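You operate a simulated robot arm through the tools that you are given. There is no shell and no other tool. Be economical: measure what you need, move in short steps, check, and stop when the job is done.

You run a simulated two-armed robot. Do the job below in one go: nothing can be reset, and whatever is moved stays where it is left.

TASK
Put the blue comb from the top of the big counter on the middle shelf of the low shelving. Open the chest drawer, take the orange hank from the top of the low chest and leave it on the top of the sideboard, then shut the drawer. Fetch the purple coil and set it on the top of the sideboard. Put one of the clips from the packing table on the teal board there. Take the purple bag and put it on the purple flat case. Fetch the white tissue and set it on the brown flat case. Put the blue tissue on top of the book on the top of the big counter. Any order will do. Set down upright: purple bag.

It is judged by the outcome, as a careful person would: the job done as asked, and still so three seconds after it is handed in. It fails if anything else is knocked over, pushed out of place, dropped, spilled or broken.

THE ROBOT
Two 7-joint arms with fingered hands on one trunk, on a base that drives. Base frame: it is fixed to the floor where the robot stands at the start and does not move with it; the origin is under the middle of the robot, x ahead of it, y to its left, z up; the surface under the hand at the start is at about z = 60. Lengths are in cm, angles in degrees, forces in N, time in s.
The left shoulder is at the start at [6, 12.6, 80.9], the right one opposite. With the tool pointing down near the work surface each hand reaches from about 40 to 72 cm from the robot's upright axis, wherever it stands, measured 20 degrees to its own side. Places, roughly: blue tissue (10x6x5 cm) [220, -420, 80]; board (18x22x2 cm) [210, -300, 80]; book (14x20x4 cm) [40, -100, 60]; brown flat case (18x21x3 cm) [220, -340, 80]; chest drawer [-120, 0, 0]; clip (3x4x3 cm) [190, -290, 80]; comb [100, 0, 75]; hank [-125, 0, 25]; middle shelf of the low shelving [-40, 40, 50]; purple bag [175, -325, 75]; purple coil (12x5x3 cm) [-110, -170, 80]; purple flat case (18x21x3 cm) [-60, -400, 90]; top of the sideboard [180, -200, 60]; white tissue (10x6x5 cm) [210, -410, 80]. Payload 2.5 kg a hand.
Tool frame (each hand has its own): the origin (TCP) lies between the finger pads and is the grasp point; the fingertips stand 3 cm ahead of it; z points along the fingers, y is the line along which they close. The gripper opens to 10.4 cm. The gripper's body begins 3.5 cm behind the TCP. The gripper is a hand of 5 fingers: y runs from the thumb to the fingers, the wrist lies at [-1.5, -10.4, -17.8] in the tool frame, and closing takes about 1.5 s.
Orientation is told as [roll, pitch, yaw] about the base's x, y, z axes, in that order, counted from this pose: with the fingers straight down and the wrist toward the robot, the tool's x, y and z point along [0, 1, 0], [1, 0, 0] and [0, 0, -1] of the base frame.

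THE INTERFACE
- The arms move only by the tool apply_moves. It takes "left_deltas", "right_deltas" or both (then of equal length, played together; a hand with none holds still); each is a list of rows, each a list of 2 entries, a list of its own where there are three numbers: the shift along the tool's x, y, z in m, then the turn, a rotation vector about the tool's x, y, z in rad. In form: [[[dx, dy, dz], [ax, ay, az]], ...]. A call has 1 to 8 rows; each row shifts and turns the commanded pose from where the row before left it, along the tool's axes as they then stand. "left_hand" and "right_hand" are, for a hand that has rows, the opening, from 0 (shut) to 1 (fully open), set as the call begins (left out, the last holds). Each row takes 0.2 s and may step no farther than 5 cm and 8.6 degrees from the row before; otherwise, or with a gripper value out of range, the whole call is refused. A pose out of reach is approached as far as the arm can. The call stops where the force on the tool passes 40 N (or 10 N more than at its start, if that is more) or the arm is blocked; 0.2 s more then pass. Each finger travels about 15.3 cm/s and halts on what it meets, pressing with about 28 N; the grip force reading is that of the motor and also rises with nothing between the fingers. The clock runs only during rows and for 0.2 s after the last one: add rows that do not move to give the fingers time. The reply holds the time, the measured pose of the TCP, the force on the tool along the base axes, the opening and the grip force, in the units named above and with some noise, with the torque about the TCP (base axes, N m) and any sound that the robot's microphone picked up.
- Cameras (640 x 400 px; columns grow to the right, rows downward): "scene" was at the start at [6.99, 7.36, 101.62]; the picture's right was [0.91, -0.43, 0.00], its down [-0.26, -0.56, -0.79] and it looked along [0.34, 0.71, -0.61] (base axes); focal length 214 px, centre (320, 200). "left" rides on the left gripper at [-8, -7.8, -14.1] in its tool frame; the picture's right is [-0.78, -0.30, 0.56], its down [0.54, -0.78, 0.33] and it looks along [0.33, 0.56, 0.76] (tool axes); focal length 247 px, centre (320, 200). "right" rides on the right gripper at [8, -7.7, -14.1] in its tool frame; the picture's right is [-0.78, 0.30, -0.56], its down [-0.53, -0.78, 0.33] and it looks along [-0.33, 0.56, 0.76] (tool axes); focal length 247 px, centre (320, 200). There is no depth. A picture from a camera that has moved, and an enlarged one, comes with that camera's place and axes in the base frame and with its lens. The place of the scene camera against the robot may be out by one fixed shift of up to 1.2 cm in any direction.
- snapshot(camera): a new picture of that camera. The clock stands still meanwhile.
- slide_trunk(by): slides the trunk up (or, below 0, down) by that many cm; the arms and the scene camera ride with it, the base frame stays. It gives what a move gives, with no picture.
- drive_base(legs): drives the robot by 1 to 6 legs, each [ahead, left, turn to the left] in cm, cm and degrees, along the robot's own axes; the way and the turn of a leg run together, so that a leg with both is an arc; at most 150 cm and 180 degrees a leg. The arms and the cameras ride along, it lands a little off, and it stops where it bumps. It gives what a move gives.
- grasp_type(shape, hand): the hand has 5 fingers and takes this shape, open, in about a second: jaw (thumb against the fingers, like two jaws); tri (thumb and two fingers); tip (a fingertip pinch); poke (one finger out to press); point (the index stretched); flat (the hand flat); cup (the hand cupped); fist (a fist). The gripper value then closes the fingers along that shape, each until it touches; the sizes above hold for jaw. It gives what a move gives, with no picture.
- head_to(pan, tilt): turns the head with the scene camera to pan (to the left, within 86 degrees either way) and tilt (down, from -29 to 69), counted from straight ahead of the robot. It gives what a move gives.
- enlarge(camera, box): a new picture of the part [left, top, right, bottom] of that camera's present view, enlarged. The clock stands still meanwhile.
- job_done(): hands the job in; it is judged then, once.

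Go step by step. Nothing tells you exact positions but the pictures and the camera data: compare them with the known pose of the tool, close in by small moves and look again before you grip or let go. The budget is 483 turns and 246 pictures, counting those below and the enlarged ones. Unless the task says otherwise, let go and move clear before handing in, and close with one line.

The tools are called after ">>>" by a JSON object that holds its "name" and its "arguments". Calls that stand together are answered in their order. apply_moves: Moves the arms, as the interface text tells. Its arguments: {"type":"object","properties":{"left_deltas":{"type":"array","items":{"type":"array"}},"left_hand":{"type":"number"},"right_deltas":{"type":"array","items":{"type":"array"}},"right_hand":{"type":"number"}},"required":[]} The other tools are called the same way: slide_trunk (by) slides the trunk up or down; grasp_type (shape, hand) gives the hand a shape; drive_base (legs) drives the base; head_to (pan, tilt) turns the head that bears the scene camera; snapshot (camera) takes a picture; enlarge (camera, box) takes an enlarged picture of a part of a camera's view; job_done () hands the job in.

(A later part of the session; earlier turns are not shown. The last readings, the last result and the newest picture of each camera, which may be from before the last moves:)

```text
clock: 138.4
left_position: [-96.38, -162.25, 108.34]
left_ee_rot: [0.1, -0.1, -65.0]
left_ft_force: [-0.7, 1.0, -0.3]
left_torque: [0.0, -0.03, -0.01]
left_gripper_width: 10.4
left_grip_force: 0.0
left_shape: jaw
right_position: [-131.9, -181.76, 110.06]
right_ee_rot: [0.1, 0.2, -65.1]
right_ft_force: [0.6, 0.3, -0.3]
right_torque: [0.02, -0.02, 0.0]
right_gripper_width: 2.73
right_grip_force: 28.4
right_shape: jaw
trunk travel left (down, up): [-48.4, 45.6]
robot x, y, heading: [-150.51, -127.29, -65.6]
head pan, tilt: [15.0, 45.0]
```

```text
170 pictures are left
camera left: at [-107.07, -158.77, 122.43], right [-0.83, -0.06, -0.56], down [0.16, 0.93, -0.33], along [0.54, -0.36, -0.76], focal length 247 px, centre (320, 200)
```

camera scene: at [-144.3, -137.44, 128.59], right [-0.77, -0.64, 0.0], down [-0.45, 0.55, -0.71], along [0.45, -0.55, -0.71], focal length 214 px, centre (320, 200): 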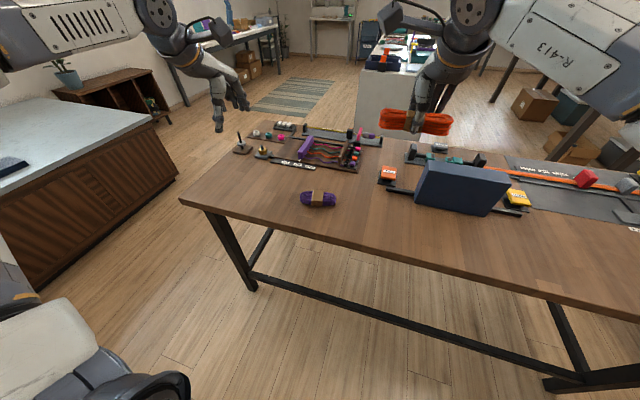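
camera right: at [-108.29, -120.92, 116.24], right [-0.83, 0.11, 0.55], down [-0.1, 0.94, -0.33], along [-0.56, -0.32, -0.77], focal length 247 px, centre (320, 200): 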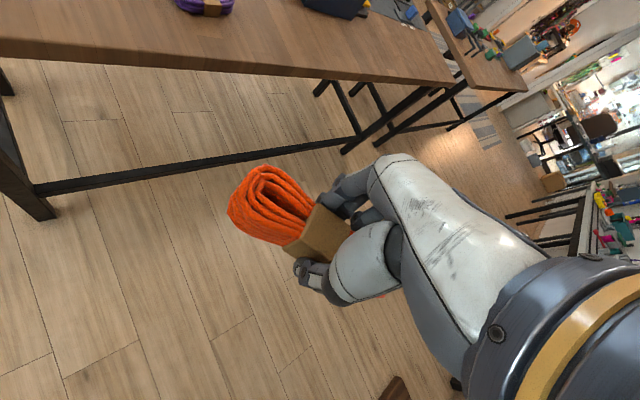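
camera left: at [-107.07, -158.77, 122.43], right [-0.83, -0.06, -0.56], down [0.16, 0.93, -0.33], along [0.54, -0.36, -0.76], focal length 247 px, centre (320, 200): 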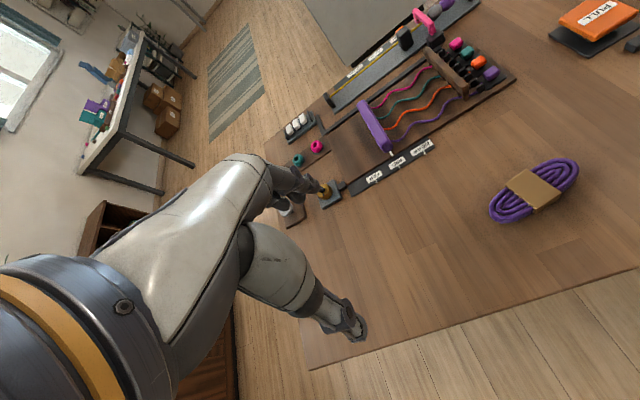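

Coil at ≈(−113.6,−174.4,79.5), already aligned with the left hand's yaw. Move right hand aside and the left hand above the coil.

>>> {"name": "apply_moves", "arguments": {"right_deltas": [[[-0.04, 0, 0], [0, 0, 0]], [[-0.04, 0, 0], [0, 0, 0]], [[-0.04, 0, 0], [0, 0, 0]], [[0, 0, 0], [0, 0, 0]], [[0, 0, 0], [0, 0, 0]], [[0, 0, 0], [0, 0, 0]]], "left_deltas": [[[-0.045, 0.01, 0], [0, 0, 0]], [[-0.045, 0.01, 0], [0, 0, 0]], [[-0.045, 0.01, 0], [0, 0, 0]], [[-0.045, 0.008, 0], [0, 0, 0]], [[-0.028, 0, 0.035], [0, 0, 0]], [[0, 0, 0.05], [0, 0, 0]]], "left_hand": 0.75}}

>>> {"name": "apply_moves", "arguments": {"left_deltas": [[[0, 0, 0.05], [0, 0, 0]], [[0, 0, 0.03], [0, 0, 0]]]}}

>>> {"name": "snapshot", "arguments": {"camera": "left"}}

```text
clock: 139.8
left_position: [-113.74, -174.33, 99.8]
left_ee_rot: [0.1, -0.1, -64.9]
left_ft_force: [-0.2, 0.1, -0.5]
left_torque: [-0.01, -0.03, -0.03]
left_gripper_width: 7.83
left_grip_force: 0.1
left_shape: jaw
right_position: [-142.67, -186.68, 110.0]
right_ee_rot: [0.1, 0.3, -65.1]
right_ft_force: [0.1, 0.1, -0.3]
right_torque: [0.05, 0.04, 0.02]
right_gripper_width: 2.71
right_grip_force: 27.8
right_shape: jaw
trunk travel left (down, up): [-48.4, 45.6]
robot x, y, heading: [-150.28, -126.88, -65.3]
head pan, tilt: [15.0, 45.0]
```

```text
clock: 140.4
left_position: [-113.39, -173.57, 92.03]
left_ee_rot: [0.1, 0.0, -65.0]
left_ft_force: [1.4, 0.6, 0.2]
left_torque: [-0.01, 0.02, -0.02]
left_gripper_width: 7.82
left_grip_force: 0.0
left_shape: jaw
left hand out of reach, approached as far as the arm can: row 2
right_position: [-142.55, -186.58, 109.95]
right_ee_rot: [0.1, 0.2, -65.0]
right_ft_force: [-0.6, 0.0, -0.5]
right_torque: [0.04, -0.02, 0.01]
right_gripper_width: 2.71
right_grip_force: 28.1
right_shape: jaw
trunk travel left (down, up): [-48.4, 45.6]
robot x, y, heading: [-150.69, -126.95, -66.0]
head pan, tilt: [15.0, 45.0]
```

```text
169 pictures are left
camera left: at [-124.01, -170.0, 106.2], right [-0.83, -0.06, -0.56], down [0.16, 0.93, -0.33], along [0.54, -0.36, -0.76], focal length 247 px, centre (320, 200)
```

left: 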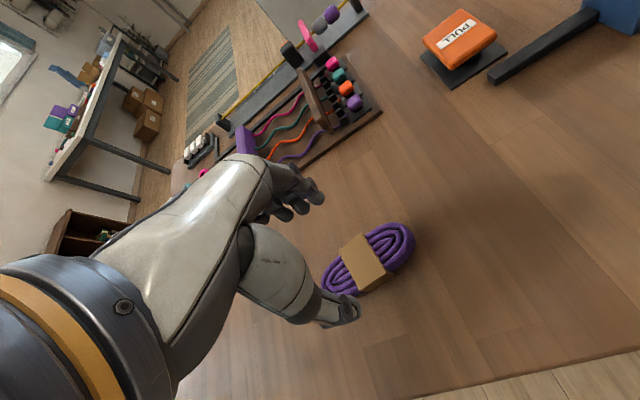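

Lower with the trunk, then re-check alignment.

>>> {"name": "slide_trunk", "arguments": {"by": -6}}

>>> {"name": "snapshot", "arguments": {"camera": "left"}}

```text
clock: 141.4
left_position: [-113.27, -173.57, 86.02]
left_ee_rot: [0.1, 0.1, -65.0]
left_ft_force: [0.0, -1.0, 0.1]
left_torque: [0.01, -0.01, 0.0]
left_gripper_width: 7.82
left_grip_force: 0.1
left_shape: jaw
right_position: [-142.58, -186.63, 104.0]
right_ee_rot: [0.1, 0.3, -65.1]
right_ft_force: [-0.1, 0.1, -1.9]
right_torque: [0.0, 0.0, -0.04]
right_gripper_width: 2.72
right_grip_force: 28.1
right_shape: jaw
trunk travel left (down, up): [-42.4, 51.6]
robot x, y, heading: [-150.8, -127.15, -65.7]
head pan, tilt: [15.0, 45.0]
```

```text
168 pictures are left
camera left: at [-124.03, -169.99, 100.25], right [-0.83, -0.06, -0.56], down [0.16, 0.93, -0.33], along [0.54, -0.36, -0.76], focal length 247 px, centre (320, 200)
```

left: 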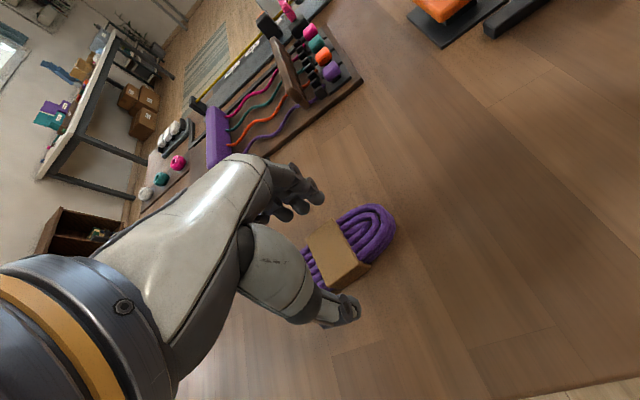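

>>> {"name": "slide_trunk", "arguments": {"by": -2.5}}

>>> {"name": "snapshot", "arguments": {"camera": "left"}}

```text
clock: 142.1
left_position: [-113.43, -173.48, 83.59]
left_ee_rot: [0.2, 0.0, -65.0]
left_ft_force: [0.9, -0.6, -0.1]
left_torque: [0.01, 0.0, 0.04]
left_gripper_width: 7.82
left_grip_force: 0.1
left_shape: jaw
right_position: [-142.61, -186.6, 101.54]
right_ee_rot: [0.1, 0.3, -65.1]
right_ft_force: [-0.3, -0.3, -0.7]
right_torque: [0.01, -0.02, -0.02]
right_gripper_width: 2.7
right_grip_force: 28.2
right_shape: jaw
trunk travel left (down, up): [-39.9, 54.1]
robot x, y, heading: [-150.31, -127.22, -65.6]
head pan, tilt: [15.0, 45.0]
```

```text
167 pictures are left
camera left: at [-124.03, -169.99, 97.75], right [-0.83, -0.06, -0.56], down [0.16, 0.93, -0.33], along [0.54, -0.36, -0.76], focal length 247 px, centre (320, 200)
```

left: 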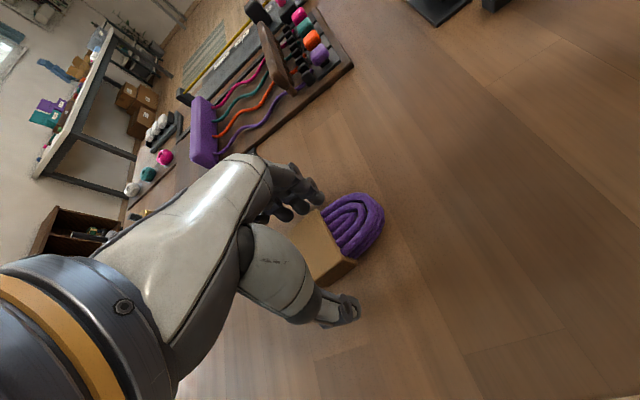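

>>> {"name": "slide_trunk", "arguments": {"by": -1}}

```text
clock: 142.7
left_position: [-113.31, -173.66, 82.99]
left_ee_rot: [0.1, -0.4, -64.9]
left_ft_force: [2.2, -0.7, 14.7]
left_torque: [0.12, -0.01, 0.06]
left_gripper_width: 7.76
left_grip_force: 0.0
left_shape: jaw
right_position: [-142.57, -186.58, 100.49]
right_ee_rot: [0.1, 0.2, -65.1]
right_ft_force: [0.6, 0.7, -1.6]
right_torque: [-0.03, 0.01, -0.02]
right_gripper_width: 2.7
right_grip_force: 28.1
right_shape: jaw
trunk travel left (down, up): [-38.9, 55.1]
robot x, y, heading: [-150.54, -126.75, -65.5]
head pan, tilt: [15.0, 45.0]
```

Touched the table (table ≈80). Close and lift.

>>> {"name": "apply_moves", "arguments": {"left_deltas": [[[0, 0, -0.004], [0, 0, 0]], [[0, 0, 0], [0, 0, 0]], [[0, 0, 0], [0, 0, 0]], [[0, 0, 0], [0, 0, 0]], [[0, 0, 0], [0, 0, 0]], [[0, 0, 0], [0, 0, 0]], [[0, 0, 0], [0, 0, 0]], [[0, 0, 0], [0, 0, 0]]], "left_hand": 0}}

>>> {"name": "slide_trunk", "arguments": {"by": 22}}

>>> {"name": "snapshot", "arguments": {"camera": "left"}}

```text
clock: 144.5
left_position: [-113.37, -173.55, 83.11]
left_ee_rot: [0.1, -0.1, -64.9]
left_ft_force: [-2.0, 1.2, 5.8]
left_torque: [-0.09, 0.05, -0.06]
left_gripper_width: 4.62
left_grip_force: 28.2
left_shape: jaw
right_position: [-142.61, -186.61, 100.56]
right_ee_rot: [0.1, 0.3, -65.1]
right_ft_force: [-0.4, -0.1, -0.3]
right_torque: [0.02, -0.01, -0.01]
right_gripper_width: 2.71
right_grip_force: 28.0
right_shape: jaw
trunk travel left (down, up): [-38.9, 55.1]
robot x, y, heading: [-150.47, -127.05, -65.6]
head pan, tilt: [15.0, 45.0]
```

```text
clock: 146.8
left_position: [-113.38, -173.49, 104.88]
left_ee_rot: [0.0, 0.0, -65.1]
left_ft_force: [0.1, 0.1, -1.7]
left_torque: [0.0, 0.01, -0.01]
left_gripper_width: 4.55
left_grip_force: 27.9
left_shape: jaw
right_position: [-142.56, -186.74, 122.46]
right_ee_rot: [0.2, 0.3, -65.2]
right_ft_force: [-0.1, -1.2, -0.8]
right_torque: [0.01, 0.02, 0.01]
right_gripper_width: 2.72
right_grip_force: 28.4
right_shape: jaw
trunk travel left (down, up): [-60.9, 33.1]
robot x, y, heading: [-150.48, -126.72, -65.8]
head pan, tilt: [15.0, 45.0]
```

```text
166 pictures are left
camera left: at [-123.97, -170.01, 119.15], right [-0.83, -0.06, -0.56], down [0.16, 0.93, -0.33], along [0.54, -0.36, -0.76], focal length 247 px, centre (320, 200)
```

left: 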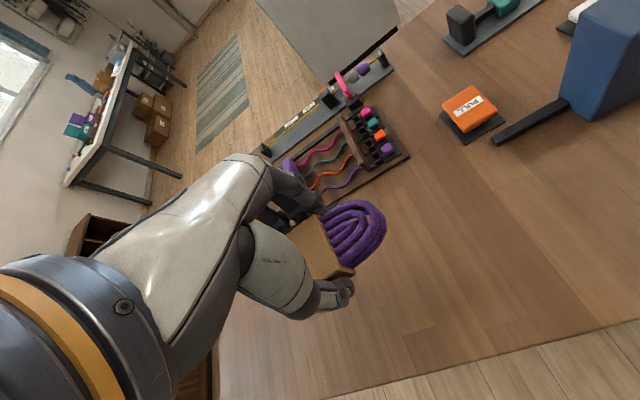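

Coil held. Drive around toward the sideboard: slide left 115 cm, then ahead, then look.

>>> {"name": "drive_base", "arguments": {"legs": [[0, 115, 0], [120, 0, 0]]}}

>>> {"name": "head_to", "arguments": {"pan": 40, "tilt": 25}}

>>> {"name": "snapshot", "arguments": {"camera": "scene"}}

```text
clock: 158.3
left_position: [38.59, -236.53, 105.03]
left_ee_rot: [0.2, 0.0, -65.5]
left_ft_force: [1.0, -0.7, -1.7]
left_torque: [-0.03, -0.02, -0.02]
left_gripper_width: 4.56
left_grip_force: 27.8
left_shape: jaw
right_position: [9.09, -249.43, 122.67]
right_ee_rot: [0.0, 0.3, -65.4]
right_ft_force: [0.3, 0.1, -0.7]
right_torque: [0.02, 0.0, 0.0]
right_gripper_width: 2.73
right_grip_force: 27.8
right_shape: jaw
trunk travel left (down, up): [-60.9, 33.1]
robot x, y, heading: [1.79, -189.65, -65.9]
head pan, tilt: [15.0, 45.0]
```

```text
clock: 159.2
left_position: [38.48, -236.34, 105.0]
left_ee_rot: [0.1, 0.0, -65.4]
left_ft_force: [0.5, 0.5, -2.0]
left_torque: [0.0, 0.0, 0.05]
left_gripper_width: 4.56
left_grip_force: 28.2
left_shape: jaw
right_position: [9.16, -249.36, 122.57]
right_ee_rot: [0.2, 0.2, -65.5]
right_ft_force: [-0.3, 0.4, -0.7]
right_torque: [0.05, 0.0, -0.01]
right_gripper_width: 2.72
right_grip_force: 27.7
right_shape: jaw
trunk travel left (down, up): [-60.9, 33.1]
robot x, y, heading: [1.54, -189.28, -66.0]
head pan, tilt: [40.0, 25.0]
```

```text
165 pictures are left
camera scene: at [11.0, -197.88, 144.13], right [-0.44, -0.9, 0.0], down [-0.38, 0.19, -0.91], along [0.81, -0.4, -0.42], focal length 214 px, centre (320, 200)
```

scene: 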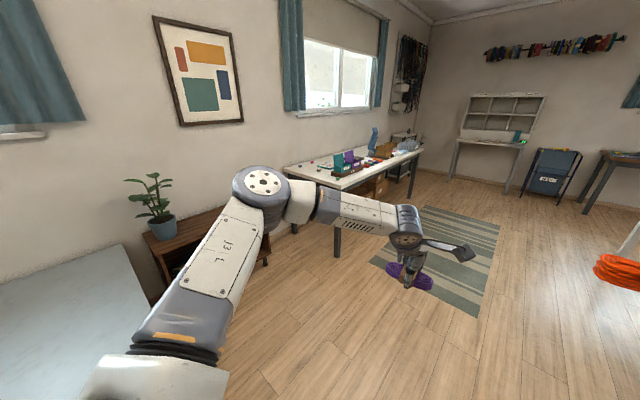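

>>> {"name": "drive_base", "arguments": {"legs": [[58, 0, 0], [0, 0, 89]]}}

>>> {"name": "head_to", "arguments": {"pan": 0, "tilt": 30}}

>>> {"name": "snapshot", "arguments": {"camera": "scene"}}

```text
clock: 166.2
left_position: [74.01, -208.87, 104.99]
left_ee_rot: [0.2, 0.0, 21.7]
left_ft_force: [-0.3, -0.3, -1.7]
left_torque: [0.02, 0.0, -0.02]
left_gripper_width: 4.53
left_grip_force: 28.2
left_shape: jaw
right_position: [85.55, -238.77, 122.49]
right_ee_rot: [0.1, 0.3, 21.8]
right_ft_force: [0.3, 0.2, -0.8]
right_torque: [0.0, -0.01, 0.01]
right_gripper_width: 2.71
right_grip_force: 27.9
right_shape: jaw
trunk travel left (down, up): [-60.9, 33.1]
robot x, y, heading: [25.6, -243.27, 21.4]
head pan, tilt: [40.0, 25.0]
```

```text
clock: 167.3
left_position: [74.02, -208.71, 105.08]
left_ee_rot: [0.2, 0.1, 21.8]
left_ft_force: [1.3, -0.7, -2.5]
left_torque: [0.0, 0.0, 0.0]
left_gripper_width: 4.54
left_grip_force: 28.2
left_shape: jaw
right_position: [85.58, -238.75, 122.47]
right_ee_rot: [0.1, 0.3, 21.7]
right_ft_force: [0.4, 0.7, -0.9]
right_torque: [-0.01, 0.0, 0.01]
right_gripper_width: 2.71
right_grip_force: 28.0
right_shape: jaw
trunk travel left (down, up): [-60.9, 33.1]
robot x, y, heading: [25.53, -243.29, 21.3]
head pan, tilt: [0.0, 30.0]
```

```text
164 pictures are left
camera scene: at [37.16, -239.01, 143.34], right [0.36, -0.93, 0.0], down [-0.47, -0.18, -0.87], along [0.81, 0.31, -0.5], focal length 214 px, centre (320, 200)
```

scene: 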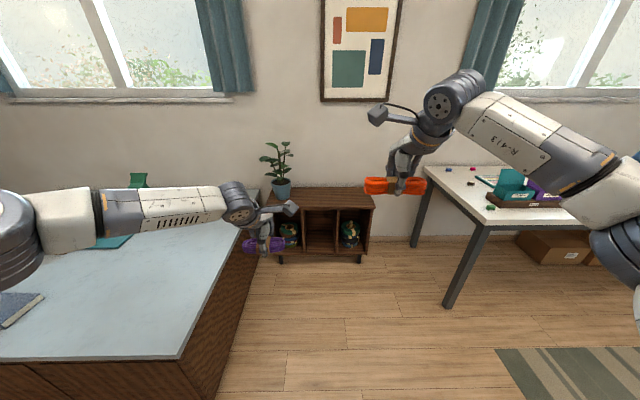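

The sideboard (top z≈58) is ahead between counter and packing table. Drive up to it.

>>> {"name": "drive_base", "arguments": {"legs": [[50, -16, 1.5], [48, 0, 0]]}}

>>> {"name": "head_to", "arguments": {"pan": 0, "tilt": 50}}

>>> {"name": "snapshot", "arguments": {"camera": "scene"}}

>>> {"name": "snapshot", "arguments": {"camera": "right"}}

```text
clock: 172.8
left_position: [169.46, -186.38, 105.01]
left_ee_rot: [0.1, -0.1, 22.9]
left_ft_force: [0.4, -0.2, -2.6]
left_torque: [0.0, 0.01, 0.0]
left_gripper_width: 4.51
left_grip_force: 27.7
left_shape: jaw
right_position: [181.37, -216.0, 122.53]
right_ee_rot: [0.1, 0.3, 22.8]
right_ft_force: [-0.2, -0.4, -0.9]
right_torque: [-0.03, 0.03, 0.03]
right_gripper_width: 2.66
right_grip_force: 28.2
right_shape: jaw
trunk travel left (down, up): [-60.9, 33.1]
robot x, y, heading: [121.67, -221.93, 22.3]
head pan, tilt: [0.0, 30.0]
```

```text
clock: 173.6
left_position: [169.35, -186.28, 105.11]
left_ee_rot: [0.1, 0.0, 22.9]
left_ft_force: [0.2, -0.2, -0.9]
left_torque: [0.03, -0.01, 0.0]
left_gripper_width: 4.49
left_grip_force: 28.1
left_shape: jaw
right_position: [181.35, -216.04, 122.45]
right_ee_rot: [0.0, 0.3, 22.7]
right_ft_force: [0.8, 0.6, -1.6]
right_torque: [-0.03, -0.04, 0.01]
right_gripper_width: 2.69
right_grip_force: 27.6
right_shape: jaw
trunk travel left (down, up): [-60.9, 33.1]
robot x, y, heading: [121.55, -221.41, 22.4]
head pan, tilt: [0.0, 50.0]
```

```text
163 pictures are left
camera scene: at [131.68, -217.7, 140.39], right [0.38, -0.93, 0.0], down [-0.71, -0.29, -0.64], along [0.6, 0.24, -0.77], focal length 214 px, centre (320, 200)
```

scene: 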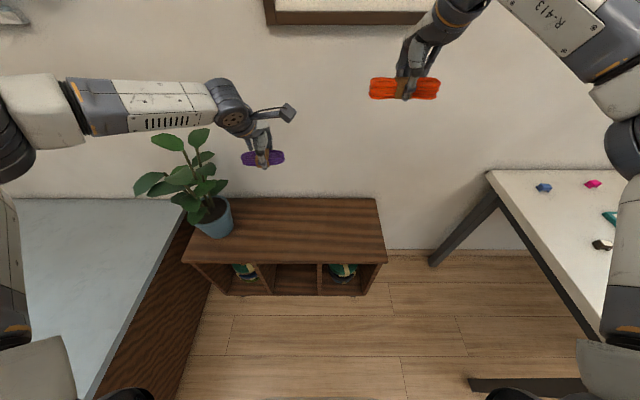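

```text
162 pictures are left
camera right: at [171.26, -211.69, 136.57], right [0.58, -0.6, 0.55], down [-0.51, -0.79, -0.33], along [0.64, -0.09, -0.76], focal length 247 px, centre (320, 200)
```

right: 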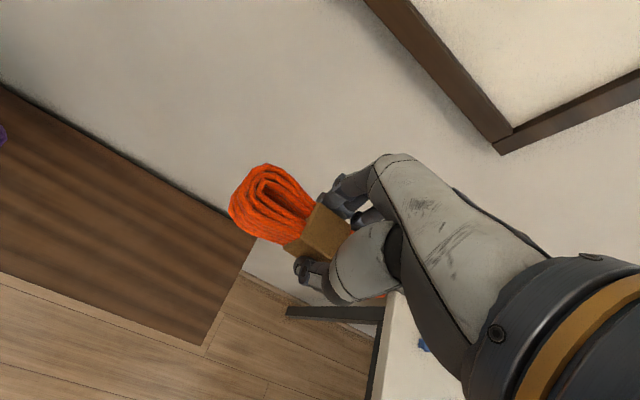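

Both hands are over the sideboard region. Fine-position and lower.

>>> {"name": "apply_moves", "arguments": {"right_deltas": [[[0.03, 0.025, 0], [0, 0, 0]], [[0.03, 0.025, 0], [0, 0, 0]], [[0, 0, 0.05], [0, 0, 0]], [[0, 0, 0.05], [0, 0, 0]], [[0, 0, 0.05], [0, 0, 0]]], "left_deltas": [[[-0.025, 0.02, 0], [0, 0, 0]], [[-0.025, 0.02, 0], [0, 0, 0]], [[0, 0, 0], [0, 0, 0]], [[0, 0, 0], [0, 0, 0]], [[0, 0, 0], [0, 0, 0]]]}}

>>> {"name": "slide_trunk", "arguments": {"by": -30}}

>>> {"name": "snapshot", "arguments": {"camera": "scene"}}

>>> {"name": "snapshot", "arguments": {"camera": "right"}}

>>> {"name": "snapshot", "arguments": {"camera": "left"}}

```text
clock: 174.8
left_position: [169.55, -187.11, 105.66]
left_ee_rot: [0.2, 0.0, 22.7]
left_ft_force: [0.1, -0.8, -1.5]
left_torque: [0.0, 0.0, 0.04]
left_gripper_width: 4.54
left_grip_force: 28.1
left_shape: jaw
left hand out of reach, approached as far as the arm can: row 1, 2
right_position: [183.79, -208.56, 107.43]
right_ee_rot: [0.1, 0.3, 22.8]
right_ft_force: [0.1, 0.7, -1.4]
right_torque: [0.02, 0.02, 0.0]
right_gripper_width: 2.69
right_grip_force: 28.0
right_shape: jaw
trunk travel left (down, up): [-60.9, 33.1]
robot x, y, heading: [121.9, -221.98, 22.3]
head pan, tilt: [0.0, 50.0]
```

```text
clock: 177.8
left_position: [169.39, -187.04, 75.72]
left_ee_rot: [0.0, 0.0, 22.8]
left_ft_force: [-0.2, 0.4, -1.8]
left_torque: [0.0, -0.04, -0.01]
left_gripper_width: 4.52
left_grip_force: 27.6
left_shape: jaw
right_position: [183.93, -208.64, 77.69]
right_ee_rot: [0.1, 0.3, 22.8]
right_ft_force: [1.5, 0.2, -0.5]
right_torque: [-0.04, -0.06, 0.01]
right_gripper_width: 2.69
right_grip_force: 27.9
right_shape: jaw
trunk travel left (down, up): [-30.9, 63.1]
robot x, y, heading: [121.56, -221.54, 22.2]
head pan, tilt: [0.0, 50.0]
```

```text
161 pictures are left
camera scene: at [131.67, -217.71, 110.39], right [0.38, -0.93, 0.0], down [-0.71, -0.29, -0.64], along [0.59, 0.24, -0.77], focal length 214 px, centre (320, 200)
```

scene: 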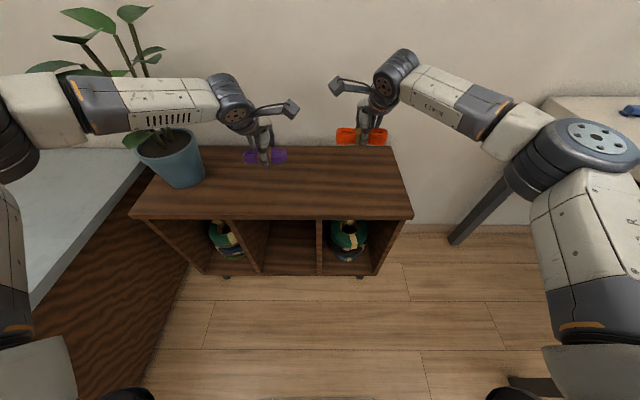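

```text
160 pictures are left
camera right: at [173.7, -204.29, 91.69], right [0.58, -0.6, 0.55], down [-0.51, -0.79, -0.33], along [0.64, -0.09, -0.76], focal length 247 px, centre (320, 200)
```

right: 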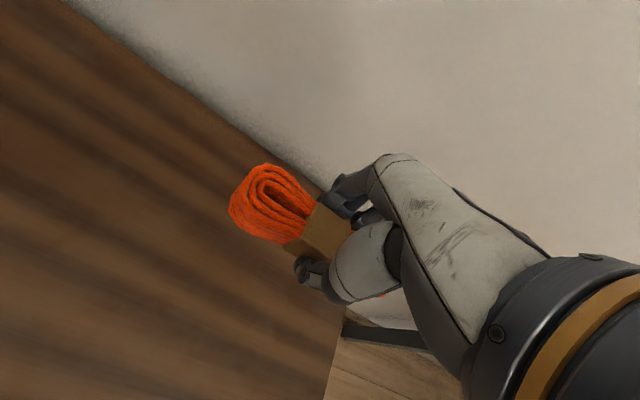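

```text
159 pictures are left
camera left: at [165.32, -197.56, 89.89], right [0.03, -0.83, -0.56], down [-0.92, 0.19, -0.33], along [0.38, 0.52, -0.76], focal length 247 px, centre (320, 200)
```

left: 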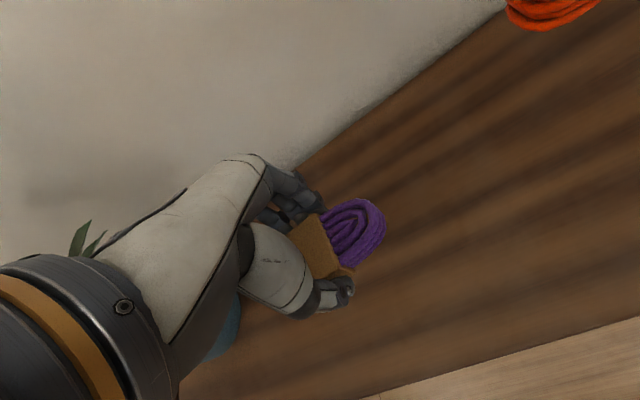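

Place the hank first with the right arm: lower to the surface.

>>> {"name": "apply_moves", "arguments": {"right_deltas": [[[0, 0, 0.05], [0, 0, 0]], [[0, 0, 0.05], [0, 0, 0]], [[0, 0, 0.03], [0, 0, 0]]]}}

>>> {"name": "snapshot", "arguments": {"camera": "right"}}

```text
clock: 178.6
left_position: [169.33, -187.19, 76.0]
left_ee_rot: [0.1, -0.1, 22.9]
left_ft_force: [0.6, 1.1, -1.4]
left_torque: [0.0, 0.02, -0.02]
left_gripper_width: 4.55
left_grip_force: 28.0
left_shape: jaw
right_position: [183.98, -208.74, 65.3]
right_ee_rot: [0.4, -0.3, 22.9]
right_ft_force: [-1.1, -3.0, 16.6]
right_torque: [0.29, -0.29, -0.04]
right_gripper_width: 2.7
right_grip_force: 28.2
right_shape: jaw
trunk travel left (down, up): [-30.9, 63.1]
robot x, y, heading: [121.72, -221.63, 22.4]
head pan, tilt: [0.0, 50.0]
```

```text
158 pictures are left
camera right: at [173.69, -204.51, 79.2], right [0.57, -0.6, 0.56], down [-0.51, -0.79, -0.34], along [0.64, -0.09, -0.76], focal length 247 px, centre (320, 200)
```

right: 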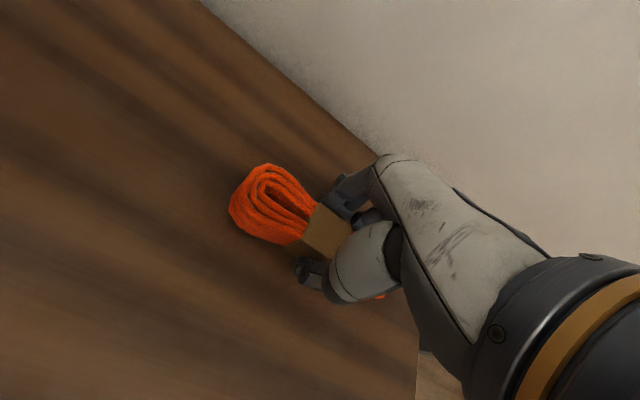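

Contact (surface ≈62). Open and lift.

>>> {"name": "apply_moves", "arguments": {"right_deltas": [[[0, 0, -0.003], [0, 0, 0]], [[0, 0, 0], [0, 0, 0]], [[0, 0, 0], [0, 0, 0]], [[0, 0, 0], [0, 0, 0]], [[0, 0, 0], [0, 0, 0]]], "right_hand": 0.8}}

>>> {"name": "apply_moves", "arguments": {"right_deltas": [[[0, 0, -0.02], [0, 0, 0]], [[0, 0, -0.05], [0, 0, 0]], [[0, 0, -0.05], [0, 0, 0]], [[0, 0, -0.05], [0, 0, 0]], [[0, -0.05, 0], [0, 0, 0]], [[0, -0.05, 0], [0, 0, 0]], [[-0.04, 0, 0], [0, 0, 0]]]}}

>>> {"name": "snapshot", "arguments": {"camera": "scene"}}

```text
clock: 179.8
left_position: [169.26, -187.02, 75.77]
left_ee_rot: [0.0, -0.1, 22.7]
left_ft_force: [0.8, 0.3, -1.7]
left_torque: [-0.03, 0.01, -0.04]
left_gripper_width: 4.55
left_grip_force: 28.1
left_shape: jaw
right_position: [183.71, -208.68, 65.04]
right_ee_rot: [0.1, 0.3, 22.8]
right_ft_force: [-0.7, 1.7, 7.6]
right_torque: [0.1, -0.34, 0.06]
right_gripper_width: 8.19
right_grip_force: 0.1
right_shape: jaw
trunk travel left (down, up): [-30.9, 63.1]
robot x, y, heading: [121.18, -221.59, 22.2]
head pan, tilt: [0.0, 50.0]
```

```text
clock: 181.4
left_position: [169.36, -187.04, 75.76]
left_ee_rot: [0.2, 0.0, 22.8]
left_ft_force: [0.0, -0.5, -2.6]
left_torque: [-0.03, -0.02, 0.01]
left_gripper_width: 4.53
left_grip_force: 27.8
left_shape: jaw
right_position: [176.27, -216.44, 82.14]
right_ee_rot: [0.0, 0.2, 22.8]
right_ft_force: [1.0, 0.3, 0.2]
right_torque: [-0.06, 0.0, 0.01]
right_gripper_width: 8.31
right_grip_force: 0.0
right_shape: jaw
trunk travel left (down, up): [-30.9, 63.1]
robot x, y, heading: [121.47, -221.86, 22.3]
head pan, tilt: [0.0, 50.0]
```

```text
157 pictures are left
camera scene: at [131.65, -217.71, 110.39], right [0.38, -0.93, 0.0], down [-0.71, -0.29, -0.64], along [0.59, 0.24, -0.77], focal length 214 px, centre (320, 200)
```

scene: 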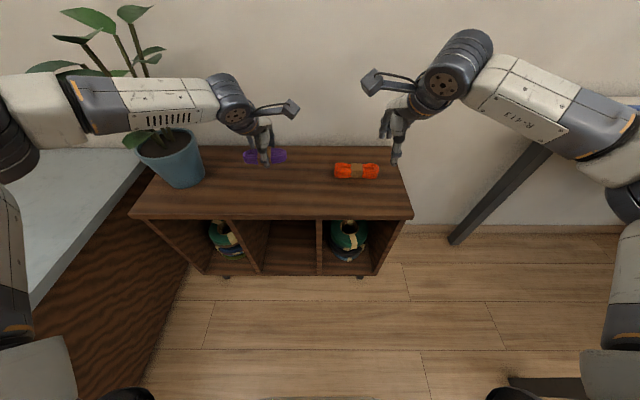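

Hank is on the sideboard. Raise right hand, shift base right 7 cm so the left forearm clears the plant, then lower the coil.

>>> {"name": "apply_moves", "arguments": {"right_deltas": [[[0.03, 0, -0.04], [0, 0, 0]], [[0.03, 0, -0.04], [0, 0, 0]], [[0.03, 0, -0.04], [0, 0, 0]], [[0.02, 0, -0.04], [0, 0, 0]]]}}

>>> {"name": "drive_base", "arguments": {"legs": [[0, -7, 0]]}}

>>> {"name": "slide_trunk", "arguments": {"by": -5}}

>>> {"name": "snapshot", "arguments": {"camera": "scene"}}

>>> {"name": "snapshot", "arguments": {"camera": "left"}}

```text
clock: 182.4
left_position: [169.44, -187.1, 75.78]
left_ee_rot: [0.1, 0.0, 22.7]
left_ft_force: [-0.1, 0.5, -1.0]
left_torque: [0.0, 0.01, -0.02]
left_gripper_width: 4.52
left_grip_force: 27.6
left_shape: jaw
right_position: [172.3, -205.95, 98.14]
right_ee_rot: [-0.1, 0.4, 22.8]
right_ft_force: [0.9, -0.8, 0.0]
right_torque: [0.0, 0.05, 0.0]
right_gripper_width: 8.33
right_grip_force: 0.0
right_shape: jaw
trunk travel left (down, up): [-30.9, 63.1]
robot x, y, heading: [121.45, -221.44, 22.1]
head pan, tilt: [0.0, 50.0]
```

```text
clock: 183.4
left_position: [172.07, -193.35, 75.69]
left_ee_rot: [0.1, -0.1, 22.8]
left_ft_force: [0.4, 0.4, -1.4]
left_torque: [-0.01, 0.0, -0.02]
left_gripper_width: 4.54
left_grip_force: 28.0
left_shape: jaw
right_position: [174.93, -212.36, 98.15]
right_ee_rot: [0.1, 0.3, 22.9]
right_ft_force: [0.5, 0.0, -0.3]
right_torque: [-0.04, 0.01, -0.02]
right_gripper_width: 8.3
right_grip_force: 0.2
right_shape: jaw
trunk travel left (down, up): [-30.9, 63.1]
robot x, y, heading: [124.21, -227.73, 21.9]
head pan, tilt: [0.0, 50.0]
```

```text
clock: 184.3
left_position: [172.05, -193.51, 70.69]
left_ee_rot: [0.1, 0.0, 22.8]
left_ft_force: [-0.3, 0.0, -1.9]
left_torque: [0.02, -0.04, 0.0]
left_gripper_width: 4.52
left_grip_force: 27.9
left_shape: jaw
right_position: [174.98, -212.41, 93.25]
right_ee_rot: [0.2, 0.4, 22.9]
right_ft_force: [0.8, 0.5, -0.5]
right_torque: [0.0, -0.03, 0.01]
right_gripper_width: 8.3
right_grip_force: 0.0
right_shape: jaw
trunk travel left (down, up): [-25.9, 68.1]
robot x, y, heading: [124.18, -228.39, 22.4]
head pan, tilt: [0.0, 50.0]
```

```text
156 pictures are left
camera scene: at [134.3, -224.15, 105.39], right [0.38, -0.93, 0.0], down [-0.71, -0.29, -0.64], along [0.59, 0.24, -0.77], focal length 214 px, centre (320, 200)
```

scene: 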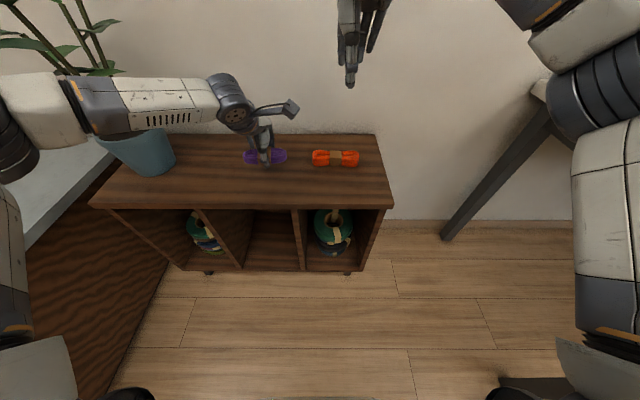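

```text
155 pictures are left
camera left: at [167.95, -203.99, 84.89], right [0.03, -0.83, -0.56], down [-0.92, 0.19, -0.33], along [0.38, 0.53, -0.76], focal length 247 px, centre (320, 200)
```

left: 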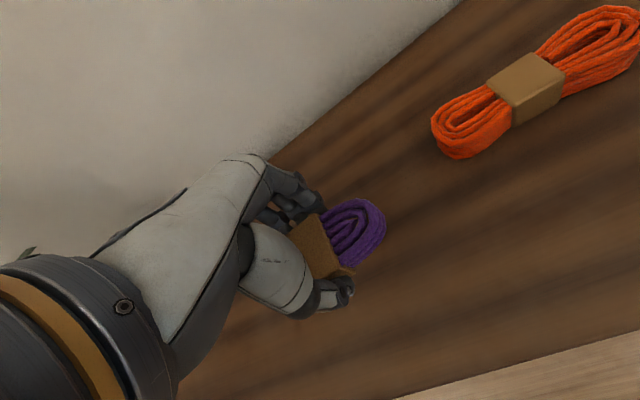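

>>> {"name": "apply_moves", "arguments": {"left_deltas": [[[0, -0.02, 0], [0, 0, 0]], [[0, 0, 0], [0, 0, 0]]]}}

>>> {"name": "slide_trunk", "arguments": {"by": -4.5}}

>>> {"name": "slide_trunk", "arguments": {"by": -0.8}}

>>> {"name": "snapshot", "arguments": {"camera": "scene"}}

>>> {"name": "snapshot", "arguments": {"camera": "left"}}

```text
clock: 184.9
left_position: [170.21, -194.22, 70.83]
left_ee_rot: [0.1, 0.0, 22.9]
left_ft_force: [0.0, 0.3, -1.9]
left_torque: [-0.01, -0.03, 0.0]
left_gripper_width: 4.51
left_grip_force: 28.0
left_shape: jaw
right_position: [175.01, -212.38, 93.03]
right_ee_rot: [0.0, 0.3, 22.9]
right_ft_force: [-0.7, 0.2, -0.3]
right_torque: [0.01, -0.04, 0.01]
right_gripper_width: 8.29
right_grip_force: 0.1
right_shape: jaw
trunk travel left (down, up): [-25.9, 68.1]
robot x, y, heading: [123.88, -228.04, 22.4]
head pan, tilt: [0.0, 50.0]
```

```text
clock: 185.8
left_position: [170.32, -194.33, 66.21]
left_ee_rot: [0.1, -0.1, 22.9]
left_ft_force: [0.7, 0.9, -2.1]
left_torque: [-0.01, -0.02, 0.01]
left_gripper_width: 4.51
left_grip_force: 28.3
left_shape: jaw
right_position: [174.95, -212.35, 88.66]
right_ee_rot: [0.1, 0.3, 22.9]
right_ft_force: [-0.2, 0.9, -0.1]
right_torque: [0.03, -0.04, 0.0]
right_gripper_width: 8.33
right_grip_force: 0.0
right_shape: jaw
trunk travel left (down, up): [-21.4, 72.6]
robot x, y, heading: [124.17, -228.16, 22.2]
head pan, tilt: [0.0, 50.0]
```

```text
clock: 186.4
left_position: [170.36, -194.19, 65.63]
left_ee_rot: [0.1, 0.1, 22.8]
left_ft_force: [-0.2, 0.5, -2.1]
left_torque: [-0.01, -0.04, 0.02]
left_gripper_width: 4.53
left_grip_force: 28.0
left_shape: jaw
right_position: [174.9, -212.35, 87.87]
right_ee_rot: [0.0, 0.3, 22.9]
right_ft_force: [-0.8, -1.0, -1.4]
right_torque: [0.0, 0.01, 0.01]
right_gripper_width: 8.34
right_grip_force: 0.0
right_shape: jaw
trunk travel left (down, up): [-20.6, 73.4]
robot x, y, heading: [123.94, -227.95, 22.4]
head pan, tilt: [0.0, 50.0]
```

```text
154 pictures are left
camera scene: at [134.3, -224.15, 100.09], right [0.38, -0.93, 0.0], down [-0.71, -0.29, -0.64], along [0.59, 0.24, -0.77], focal length 214 px, centre (320, 200)
```

scene: 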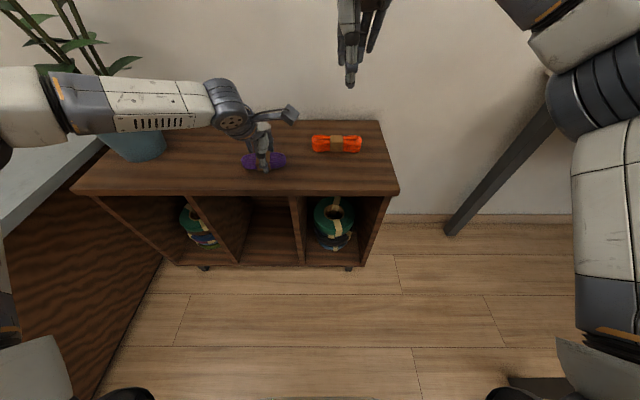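

```text
153 pictures are left
camera left: at [166.15, -204.78, 79.61], right [0.03, -0.83, -0.56], down [-0.92, 0.19, -0.33], along [0.38, 0.53, -0.76], focal length 247 px, centre (320, 200)
```

left: 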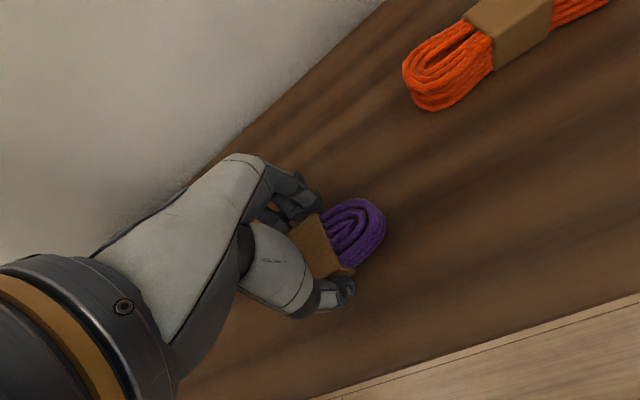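

>>> {"name": "slide_trunk", "arguments": {"by": -0.8}}

```text
clock: 186.9
left_position: [170.27, -194.26, 65.08]
left_ee_rot: [0.0, -0.5, 23.0]
left_ft_force: [-4.1, 0.8, 15.1]
left_torque: [-0.18, 0.28, -0.05]
left_gripper_width: 4.53
left_grip_force: 27.7
left_shape: jaw
right_position: [174.74, -212.35, 87.14]
right_ee_rot: [0.0, 0.2, 22.9]
right_ft_force: [0.3, 0.6, 0.4]
right_torque: [0.01, 0.05, 0.0]
right_gripper_width: 8.32
right_grip_force: 0.1
right_shape: jaw
trunk travel left (down, up): [-19.8, 74.2]
robot x, y, heading: [124.18, -228.39, 22.3]
head pan, tilt: [0.0, 50.0]
```

Contact. Release and lift.

>>> {"name": "apply_moves", "arguments": {"left_deltas": [[[0, 0, -0.003], [0, 0, 0]], [[0, 0, 0], [0, 0, 0]], [[0, 0, 0], [0, 0, 0]], [[0, 0, 0], [0, 0, 0]], [[0, 0, 0], [0, 0, 0]]], "left_hand": 0.8}}

>>> {"name": "slide_trunk", "arguments": {"by": 22}}

>>> {"name": "snapshot", "arguments": {"camera": "scene"}}

```text
clock: 188.1
left_position: [170.2, -194.25, 65.0]
left_ee_rot: [0.1, 0.0, 22.9]
left_ft_force: [0.2, 0.1, 6.9]
left_torque: [0.15, -0.22, 0.0]
left_gripper_width: 8.26
left_grip_force: 0.0
left_shape: jaw
right_position: [174.99, -212.4, 87.07]
right_ee_rot: [0.2, 0.3, 22.9]
right_ft_force: [-1.2, 0.1, -0.2]
right_torque: [-0.03, 0.0, -0.01]
right_gripper_width: 8.3
right_grip_force: 0.0
right_shape: jaw
trunk travel left (down, up): [-19.8, 74.2]
robot x, y, heading: [124.33, -228.3, 22.3]
head pan, tilt: [0.0, 50.0]
```

```text
clock: 190.5
left_position: [170.12, -194.32, 86.96]
left_ee_rot: [0.1, 0.0, 22.9]
left_ft_force: [0.6, -0.7, -1.2]
left_torque: [-0.01, 0.0, 0.02]
left_gripper_width: 8.32
left_grip_force: 0.1
left_shape: jaw
right_position: [175.11, -212.46, 109.03]
right_ee_rot: [0.0, 0.3, 22.9]
right_ft_force: [-1.3, 0.3, -0.1]
right_torque: [0.02, 0.01, -0.02]
right_gripper_width: 8.32
right_grip_force: 0.1
right_shape: jaw
trunk travel left (down, up): [-41.8, 52.2]
robot x, y, heading: [124.51, -227.86, 22.5]
head pan, tilt: [0.0, 50.0]
```

```text
152 pictures are left
camera scene: at [134.3, -224.15, 121.29], right [0.38, -0.93, 0.0], down [-0.71, -0.29, -0.64], along [0.59, 0.24, -0.77], focal length 214 px, centre (320, 200)
```

scene: 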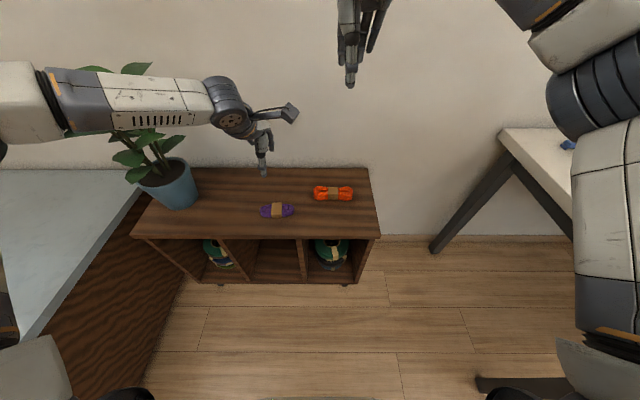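

Both are on the sideboard. Next the packing table to the right; back up and look.

>>> {"name": "drive_base", "arguments": {"legs": [[-60, 0, 0]]}}

>>> {"name": "head_to", "arguments": {"pan": -50, "tilt": 25}}

>>> {"name": "snapshot", "arguments": {"camera": "scene"}}

```text
clock: 193.9
left_position: [114.66, -217.28, 87.0]
left_ee_rot: [0.1, 0.0, 22.6]
left_ft_force: [0.8, 0.4, -0.6]
left_torque: [0.01, -0.01, 0.02]
left_gripper_width: 8.31
left_grip_force: 0.0
left_shape: jaw
right_position: [119.41, -235.27, 109.09]
right_ee_rot: [0.0, 0.3, 22.6]
right_ft_force: [0.6, 0.0, -0.7]
right_torque: [-0.01, -0.03, 0.02]
right_gripper_width: 8.3
right_grip_force: 0.0
right_shape: jaw
trunk travel left (down, up): [-41.8, 52.2]
robot x, y, heading: [68.6, -251.2, 21.8]
head pan, tilt: [0.0, 50.0]
```

```text
clock: 195.1
left_position: [114.68, -217.29, 87.0]
left_ee_rot: [0.2, 0.0, 22.6]
left_ft_force: [0.1, -0.5, -0.2]
left_torque: [0.03, 0.02, 0.0]
left_gripper_width: 8.31
left_grip_force: 0.0
left_shape: jaw
right_position: [119.42, -235.36, 108.95]
right_ee_rot: [0.0, 0.3, 22.6]
right_ft_force: [0.4, -0.3, 0.4]
right_torque: [0.0, 0.03, -0.02]
right_gripper_width: 8.32
right_grip_force: 0.0
right_shape: jaw
trunk travel left (down, up): [-41.8, 52.2]
robot x, y, heading: [68.91, -250.8, 21.8]
head pan, tilt: [-50.0, 25.0]
```

```text
151 pictures are left
camera scene: at [79.63, -254.13, 125.03], right [-0.47, -0.88, 0.0], down [-0.37, 0.2, -0.91], along [0.8, -0.42, -0.42], focal length 214 px, centre (320, 200)
```

scene: 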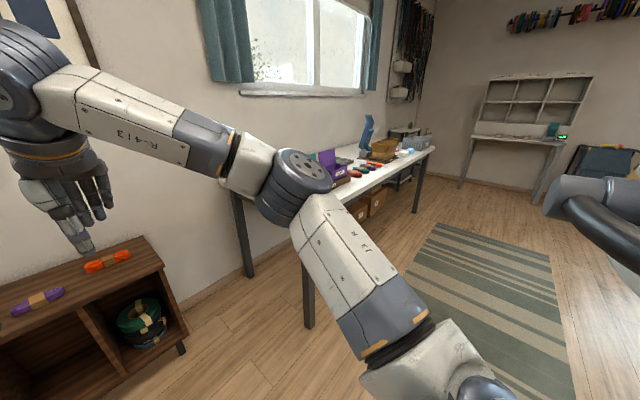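

>>> {"name": "drive_base", "arguments": {"legs": [[0, -85, 0]]}}

>>> {"name": "head_to", "arguments": {"pan": -10, "tilt": 30}}

>>> {"name": "snapshot", "arguments": {"camera": "scene"}}

```text
clock: 199.5
left_position: [145.92, -294.16, 86.99]
left_ee_rot: [0.2, 0.0, 22.3]
left_ft_force: [0.0, -0.4, 0.7]
left_torque: [-0.01, -0.04, 0.02]
left_gripper_width: 8.32
left_grip_force: 0.1
left_shape: jaw
right_position: [150.53, -312.44, 109.16]
right_ee_rot: [0.0, 0.2, 22.3]
right_ft_force: [0.2, 0.3, 0.1]
right_torque: [-0.01, 0.0, 0.03]
right_gripper_width: 8.31
right_grip_force: 0.1
right_shape: jaw
trunk travel left (down, up): [-41.8, 52.2]
robot x, y, heading: [99.27, -327.92, 21.9]
head pan, tilt: [-50.0, 25.0]
```

```text
clock: 200.5
left_position: [145.84, -294.2, 86.94]
left_ee_rot: [0.1, -0.1, 22.3]
left_ft_force: [0.5, -0.4, 0.2]
left_torque: [-0.03, 0.02, -0.02]
left_gripper_width: 8.31
left_grip_force: 0.0
left_shape: jaw
right_position: [150.31, -312.39, 109.04]
right_ee_rot: [-0.1, 0.3, 22.3]
right_ft_force: [-0.1, 0.6, 0.7]
right_torque: [0.0, -0.01, -0.02]
right_gripper_width: 8.3
right_grip_force: 0.1
right_shape: jaw
trunk travel left (down, up): [-41.8, 52.2]
robot x, y, heading: [99.39, -327.63, 22.0]
head pan, tilt: [-10.0, 30.0]
```

```text
150 pictures are left
camera scene: at [111.29, -324.82, 124.24], right [0.2, -0.98, 0.0], down [-0.49, -0.1, -0.87], along [0.85, 0.18, -0.5], focal length 214 px, centre (320, 200)
```

scene: 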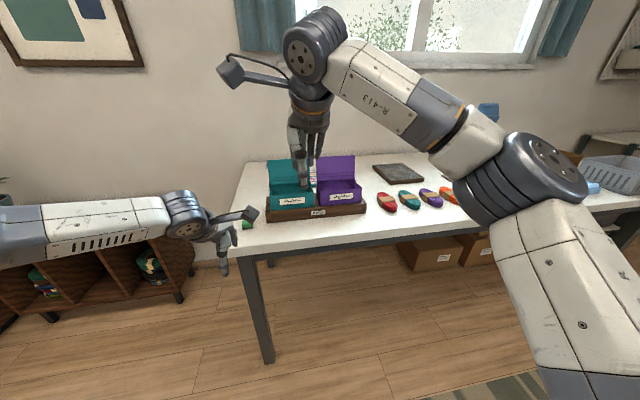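

Arms block the view; raise left hand and pull right hand back, then look in detail.

>>> {"name": "apply_moves", "arguments": {"left_deltas": [[[0, -0.02, -0.045], [0, 0, 0]], [[0, -0.02, -0.045], [0, 0, 0]], [[0, -0.02, -0.045], [0, 0, 0]], [[0, -0.02, -0.045], [0, 0, 0]], [[0.04, 0, 0], [0, 0, 0]], [[0.04, 0, 0], [0, 0, 0]]], "right_deltas": [[[-0.045, 0, 0], [0, 0, 0]], [[-0.045, 0, 0], [0, 0, 0]], [[-0.045, 0, 0], [0, 0, 0]], [[-0.045, 0, 0], [0, 0, 0]], [[-0.045, 0, 0], [0, 0, 0]], [[-0.045, 0, 0], [0, 0, 0]]]}}

>>> {"name": "head_to", "arguments": {"pan": 5, "tilt": 35}}

>>> {"name": "snapshot", "arguments": {"camera": "scene"}}

```text
clock: 201.9
left_position: [135.33, -289.88, 105.0]
left_ee_rot: [0.2, 0.0, 22.3]
left_ft_force: [-0.7, 0.0, 0.4]
left_torque: [-0.01, 0.02, 0.0]
left_gripper_width: 8.33
left_grip_force: 0.0
left_shape: jaw
right_position: [160.45, -337.39, 109.03]
right_ee_rot: [0.0, 0.2, 22.3]
right_ft_force: [0.1, 0.3, 0.5]
right_torque: [0.02, 0.01, -0.04]
right_gripper_width: 8.31
right_grip_force: 0.1
right_shape: jaw
trunk travel left (down, up): [-41.8, 52.2]
robot x, y, heading: [99.57, -327.57, 21.8]
head pan, tilt: [-10.0, 30.0]
```

```text
clock: 202.7
left_position: [135.36, -289.66, 104.91]
left_ee_rot: [0.0, 0.0, 22.2]
left_ft_force: [0.2, 0.1, 0.2]
left_torque: [0.02, -0.01, -0.02]
left_gripper_width: 8.32
left_grip_force: 0.0
left_shape: jaw
right_position: [160.4, -337.26, 109.03]
right_ee_rot: [0.1, 0.3, 22.4]
right_ft_force: [1.0, 0.3, -0.1]
right_torque: [0.0, -0.03, -0.01]
right_gripper_width: 8.29
right_grip_force: 0.0
right_shape: jaw
trunk travel left (down, up): [-41.8, 52.2]
robot x, y, heading: [99.36, -327.39, 21.9]
head pan, tilt: [5.0, 35.0]
```

```text
149 pictures are left
camera scene: at [110.3, -322.7, 123.46], right [0.45, -0.89, 0.0], down [-0.51, -0.26, -0.82], along [0.73, 0.37, -0.57], focal length 214 px, centre (320, 200)
```

scene: 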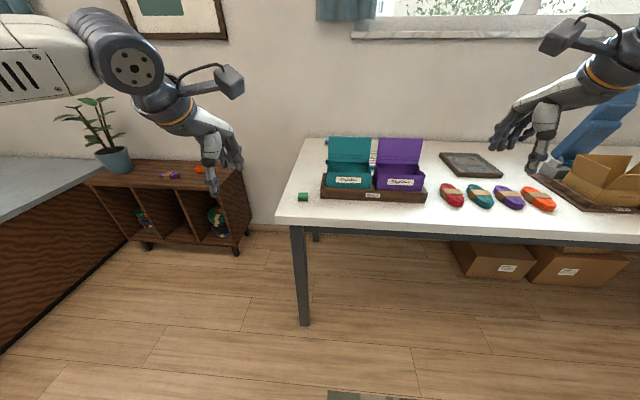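

>>> {"name": "enlarge", "arguments": {"camera": "scene", "box": [270, 110, 450, 222]}}

>>> {"name": "snapshot", "arguments": {"camera": "right"}}

```text
3.56 times, centred on (360, 166) of scene
camera zoom: at [110.3, -322.7, 123.46], right [0.45, -0.89, 0.0], down [-0.51, -0.26, -0.82], along [0.73, 0.37, -0.57], focal length 763 px, centre (178, 321)
```

zoom: 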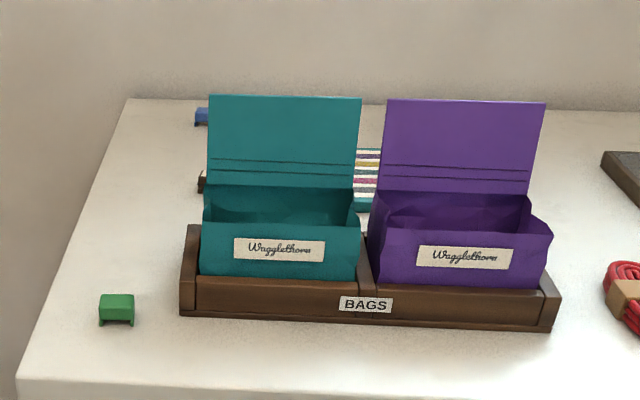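

```text
147 pictures are left
camera right: at [150.37, -332.8, 123.09], right [0.57, -0.6, 0.55], down [-0.52, -0.79, -0.33], along [0.64, -0.1, -0.76], focal length 247 px, centre (320, 200)
```

right: 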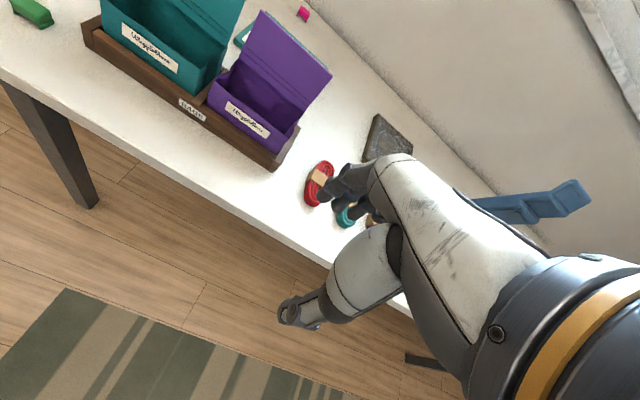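

The striped teal board lies behind the bag rack; clips are around the table's left end. I'll move to the table's left end for reach and view.

>>> {"name": "slide_trunk", "arguments": {"by": 12}}

>>> {"name": "drive_base", "arguments": {"legs": [[-12, 0, 0], [0, 48, 0], [0, 0, -55]]}}

>>> {"name": "head_to", "arguments": {"pan": 10, "tilt": 30}}

>>> {"name": "snapshot", "arguments": {"camera": "scene"}}

```text
clock: 204.2
left_position: [135.35, -289.68, 117.04]
left_ee_rot: [0.1, 0.0, 22.2]
left_ft_force: [-0.5, 0.7, -0.4]
left_torque: [-0.02, 0.01, 0.0]
left_gripper_width: 8.3
left_grip_force: 0.2
left_shape: jaw
right_position: [160.53, -337.33, 120.93]
right_ee_rot: [0.0, 0.4, 22.2]
right_ft_force: [0.0, 0.4, -0.4]
right_torque: [0.01, -0.01, -0.02]
right_gripper_width: 8.3
right_grip_force: 0.1
right_shape: jaw
trunk travel left (down, up): [-53.8, 40.2]
robot x, y, heading: [99.48, -327.91, 21.7]
head pan, tilt: [5.0, 35.0]
```

```text
clock: 210.3
left_position: [122.11, -295.43, 117.03]
left_ee_rot: [0.1, 0.1, -32.2]
left_ft_force: [0.1, 0.5, 0.6]
left_torque: [0.01, 0.01, 0.01]
left_gripper_width: 8.33
left_grip_force: 0.0
left_shape: jaw
right_position: [98.01, -343.33, 121.02]
right_ee_rot: [0.0, 0.3, -32.2]
right_ft_force: [0.0, -0.2, 0.9]
right_torque: [0.0, -0.01, -0.01]
right_gripper_width: 8.3
right_grip_force: 0.0
right_shape: jaw
trunk travel left (down, up): [-53.8, 40.2]
robot x, y, heading: [70.45, -288.4, -32.5]
head pan, tilt: [5.0, 35.0]
```

```text
clock: 211.0
left_position: [122.01, -295.41, 117.01]
left_ee_rot: [0.1, -0.1, -32.1]
left_ft_force: [0.8, 1.0, 0.2]
left_torque: [0.0, -0.02, -0.03]
left_gripper_width: 8.33
left_grip_force: 0.0
left_shape: jaw
right_position: [97.96, -343.45, 121.12]
right_ee_rot: [0.0, 0.4, -32.1]
right_ft_force: [0.1, -0.1, -0.1]
right_torque: [0.01, 0.0, -0.03]
right_gripper_width: 8.32
right_grip_force: 0.1
right_shape: jaw
trunk travel left (down, up): [-53.8, 40.2]
robot x, y, heading: [70.32, -287.81, -32.7]
head pan, tilt: [10.0, 30.0]
```

```text
146 pictures are left
camera scene: at [81.35, -294.24, 136.24], right [-0.39, -0.92, 0.0], down [-0.46, 0.19, -0.87], along [0.8, -0.33, -0.5], focal length 214 px, centre (320, 200)
```

scene: 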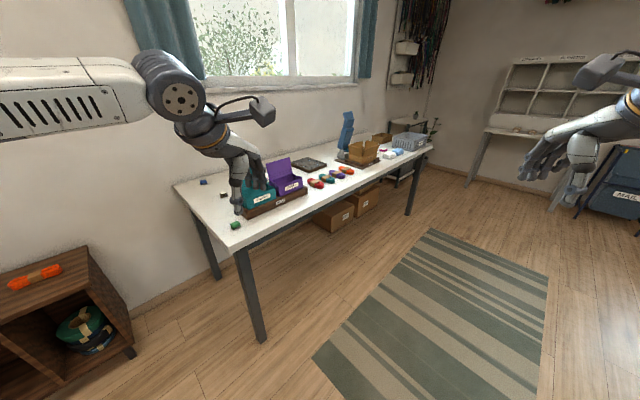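

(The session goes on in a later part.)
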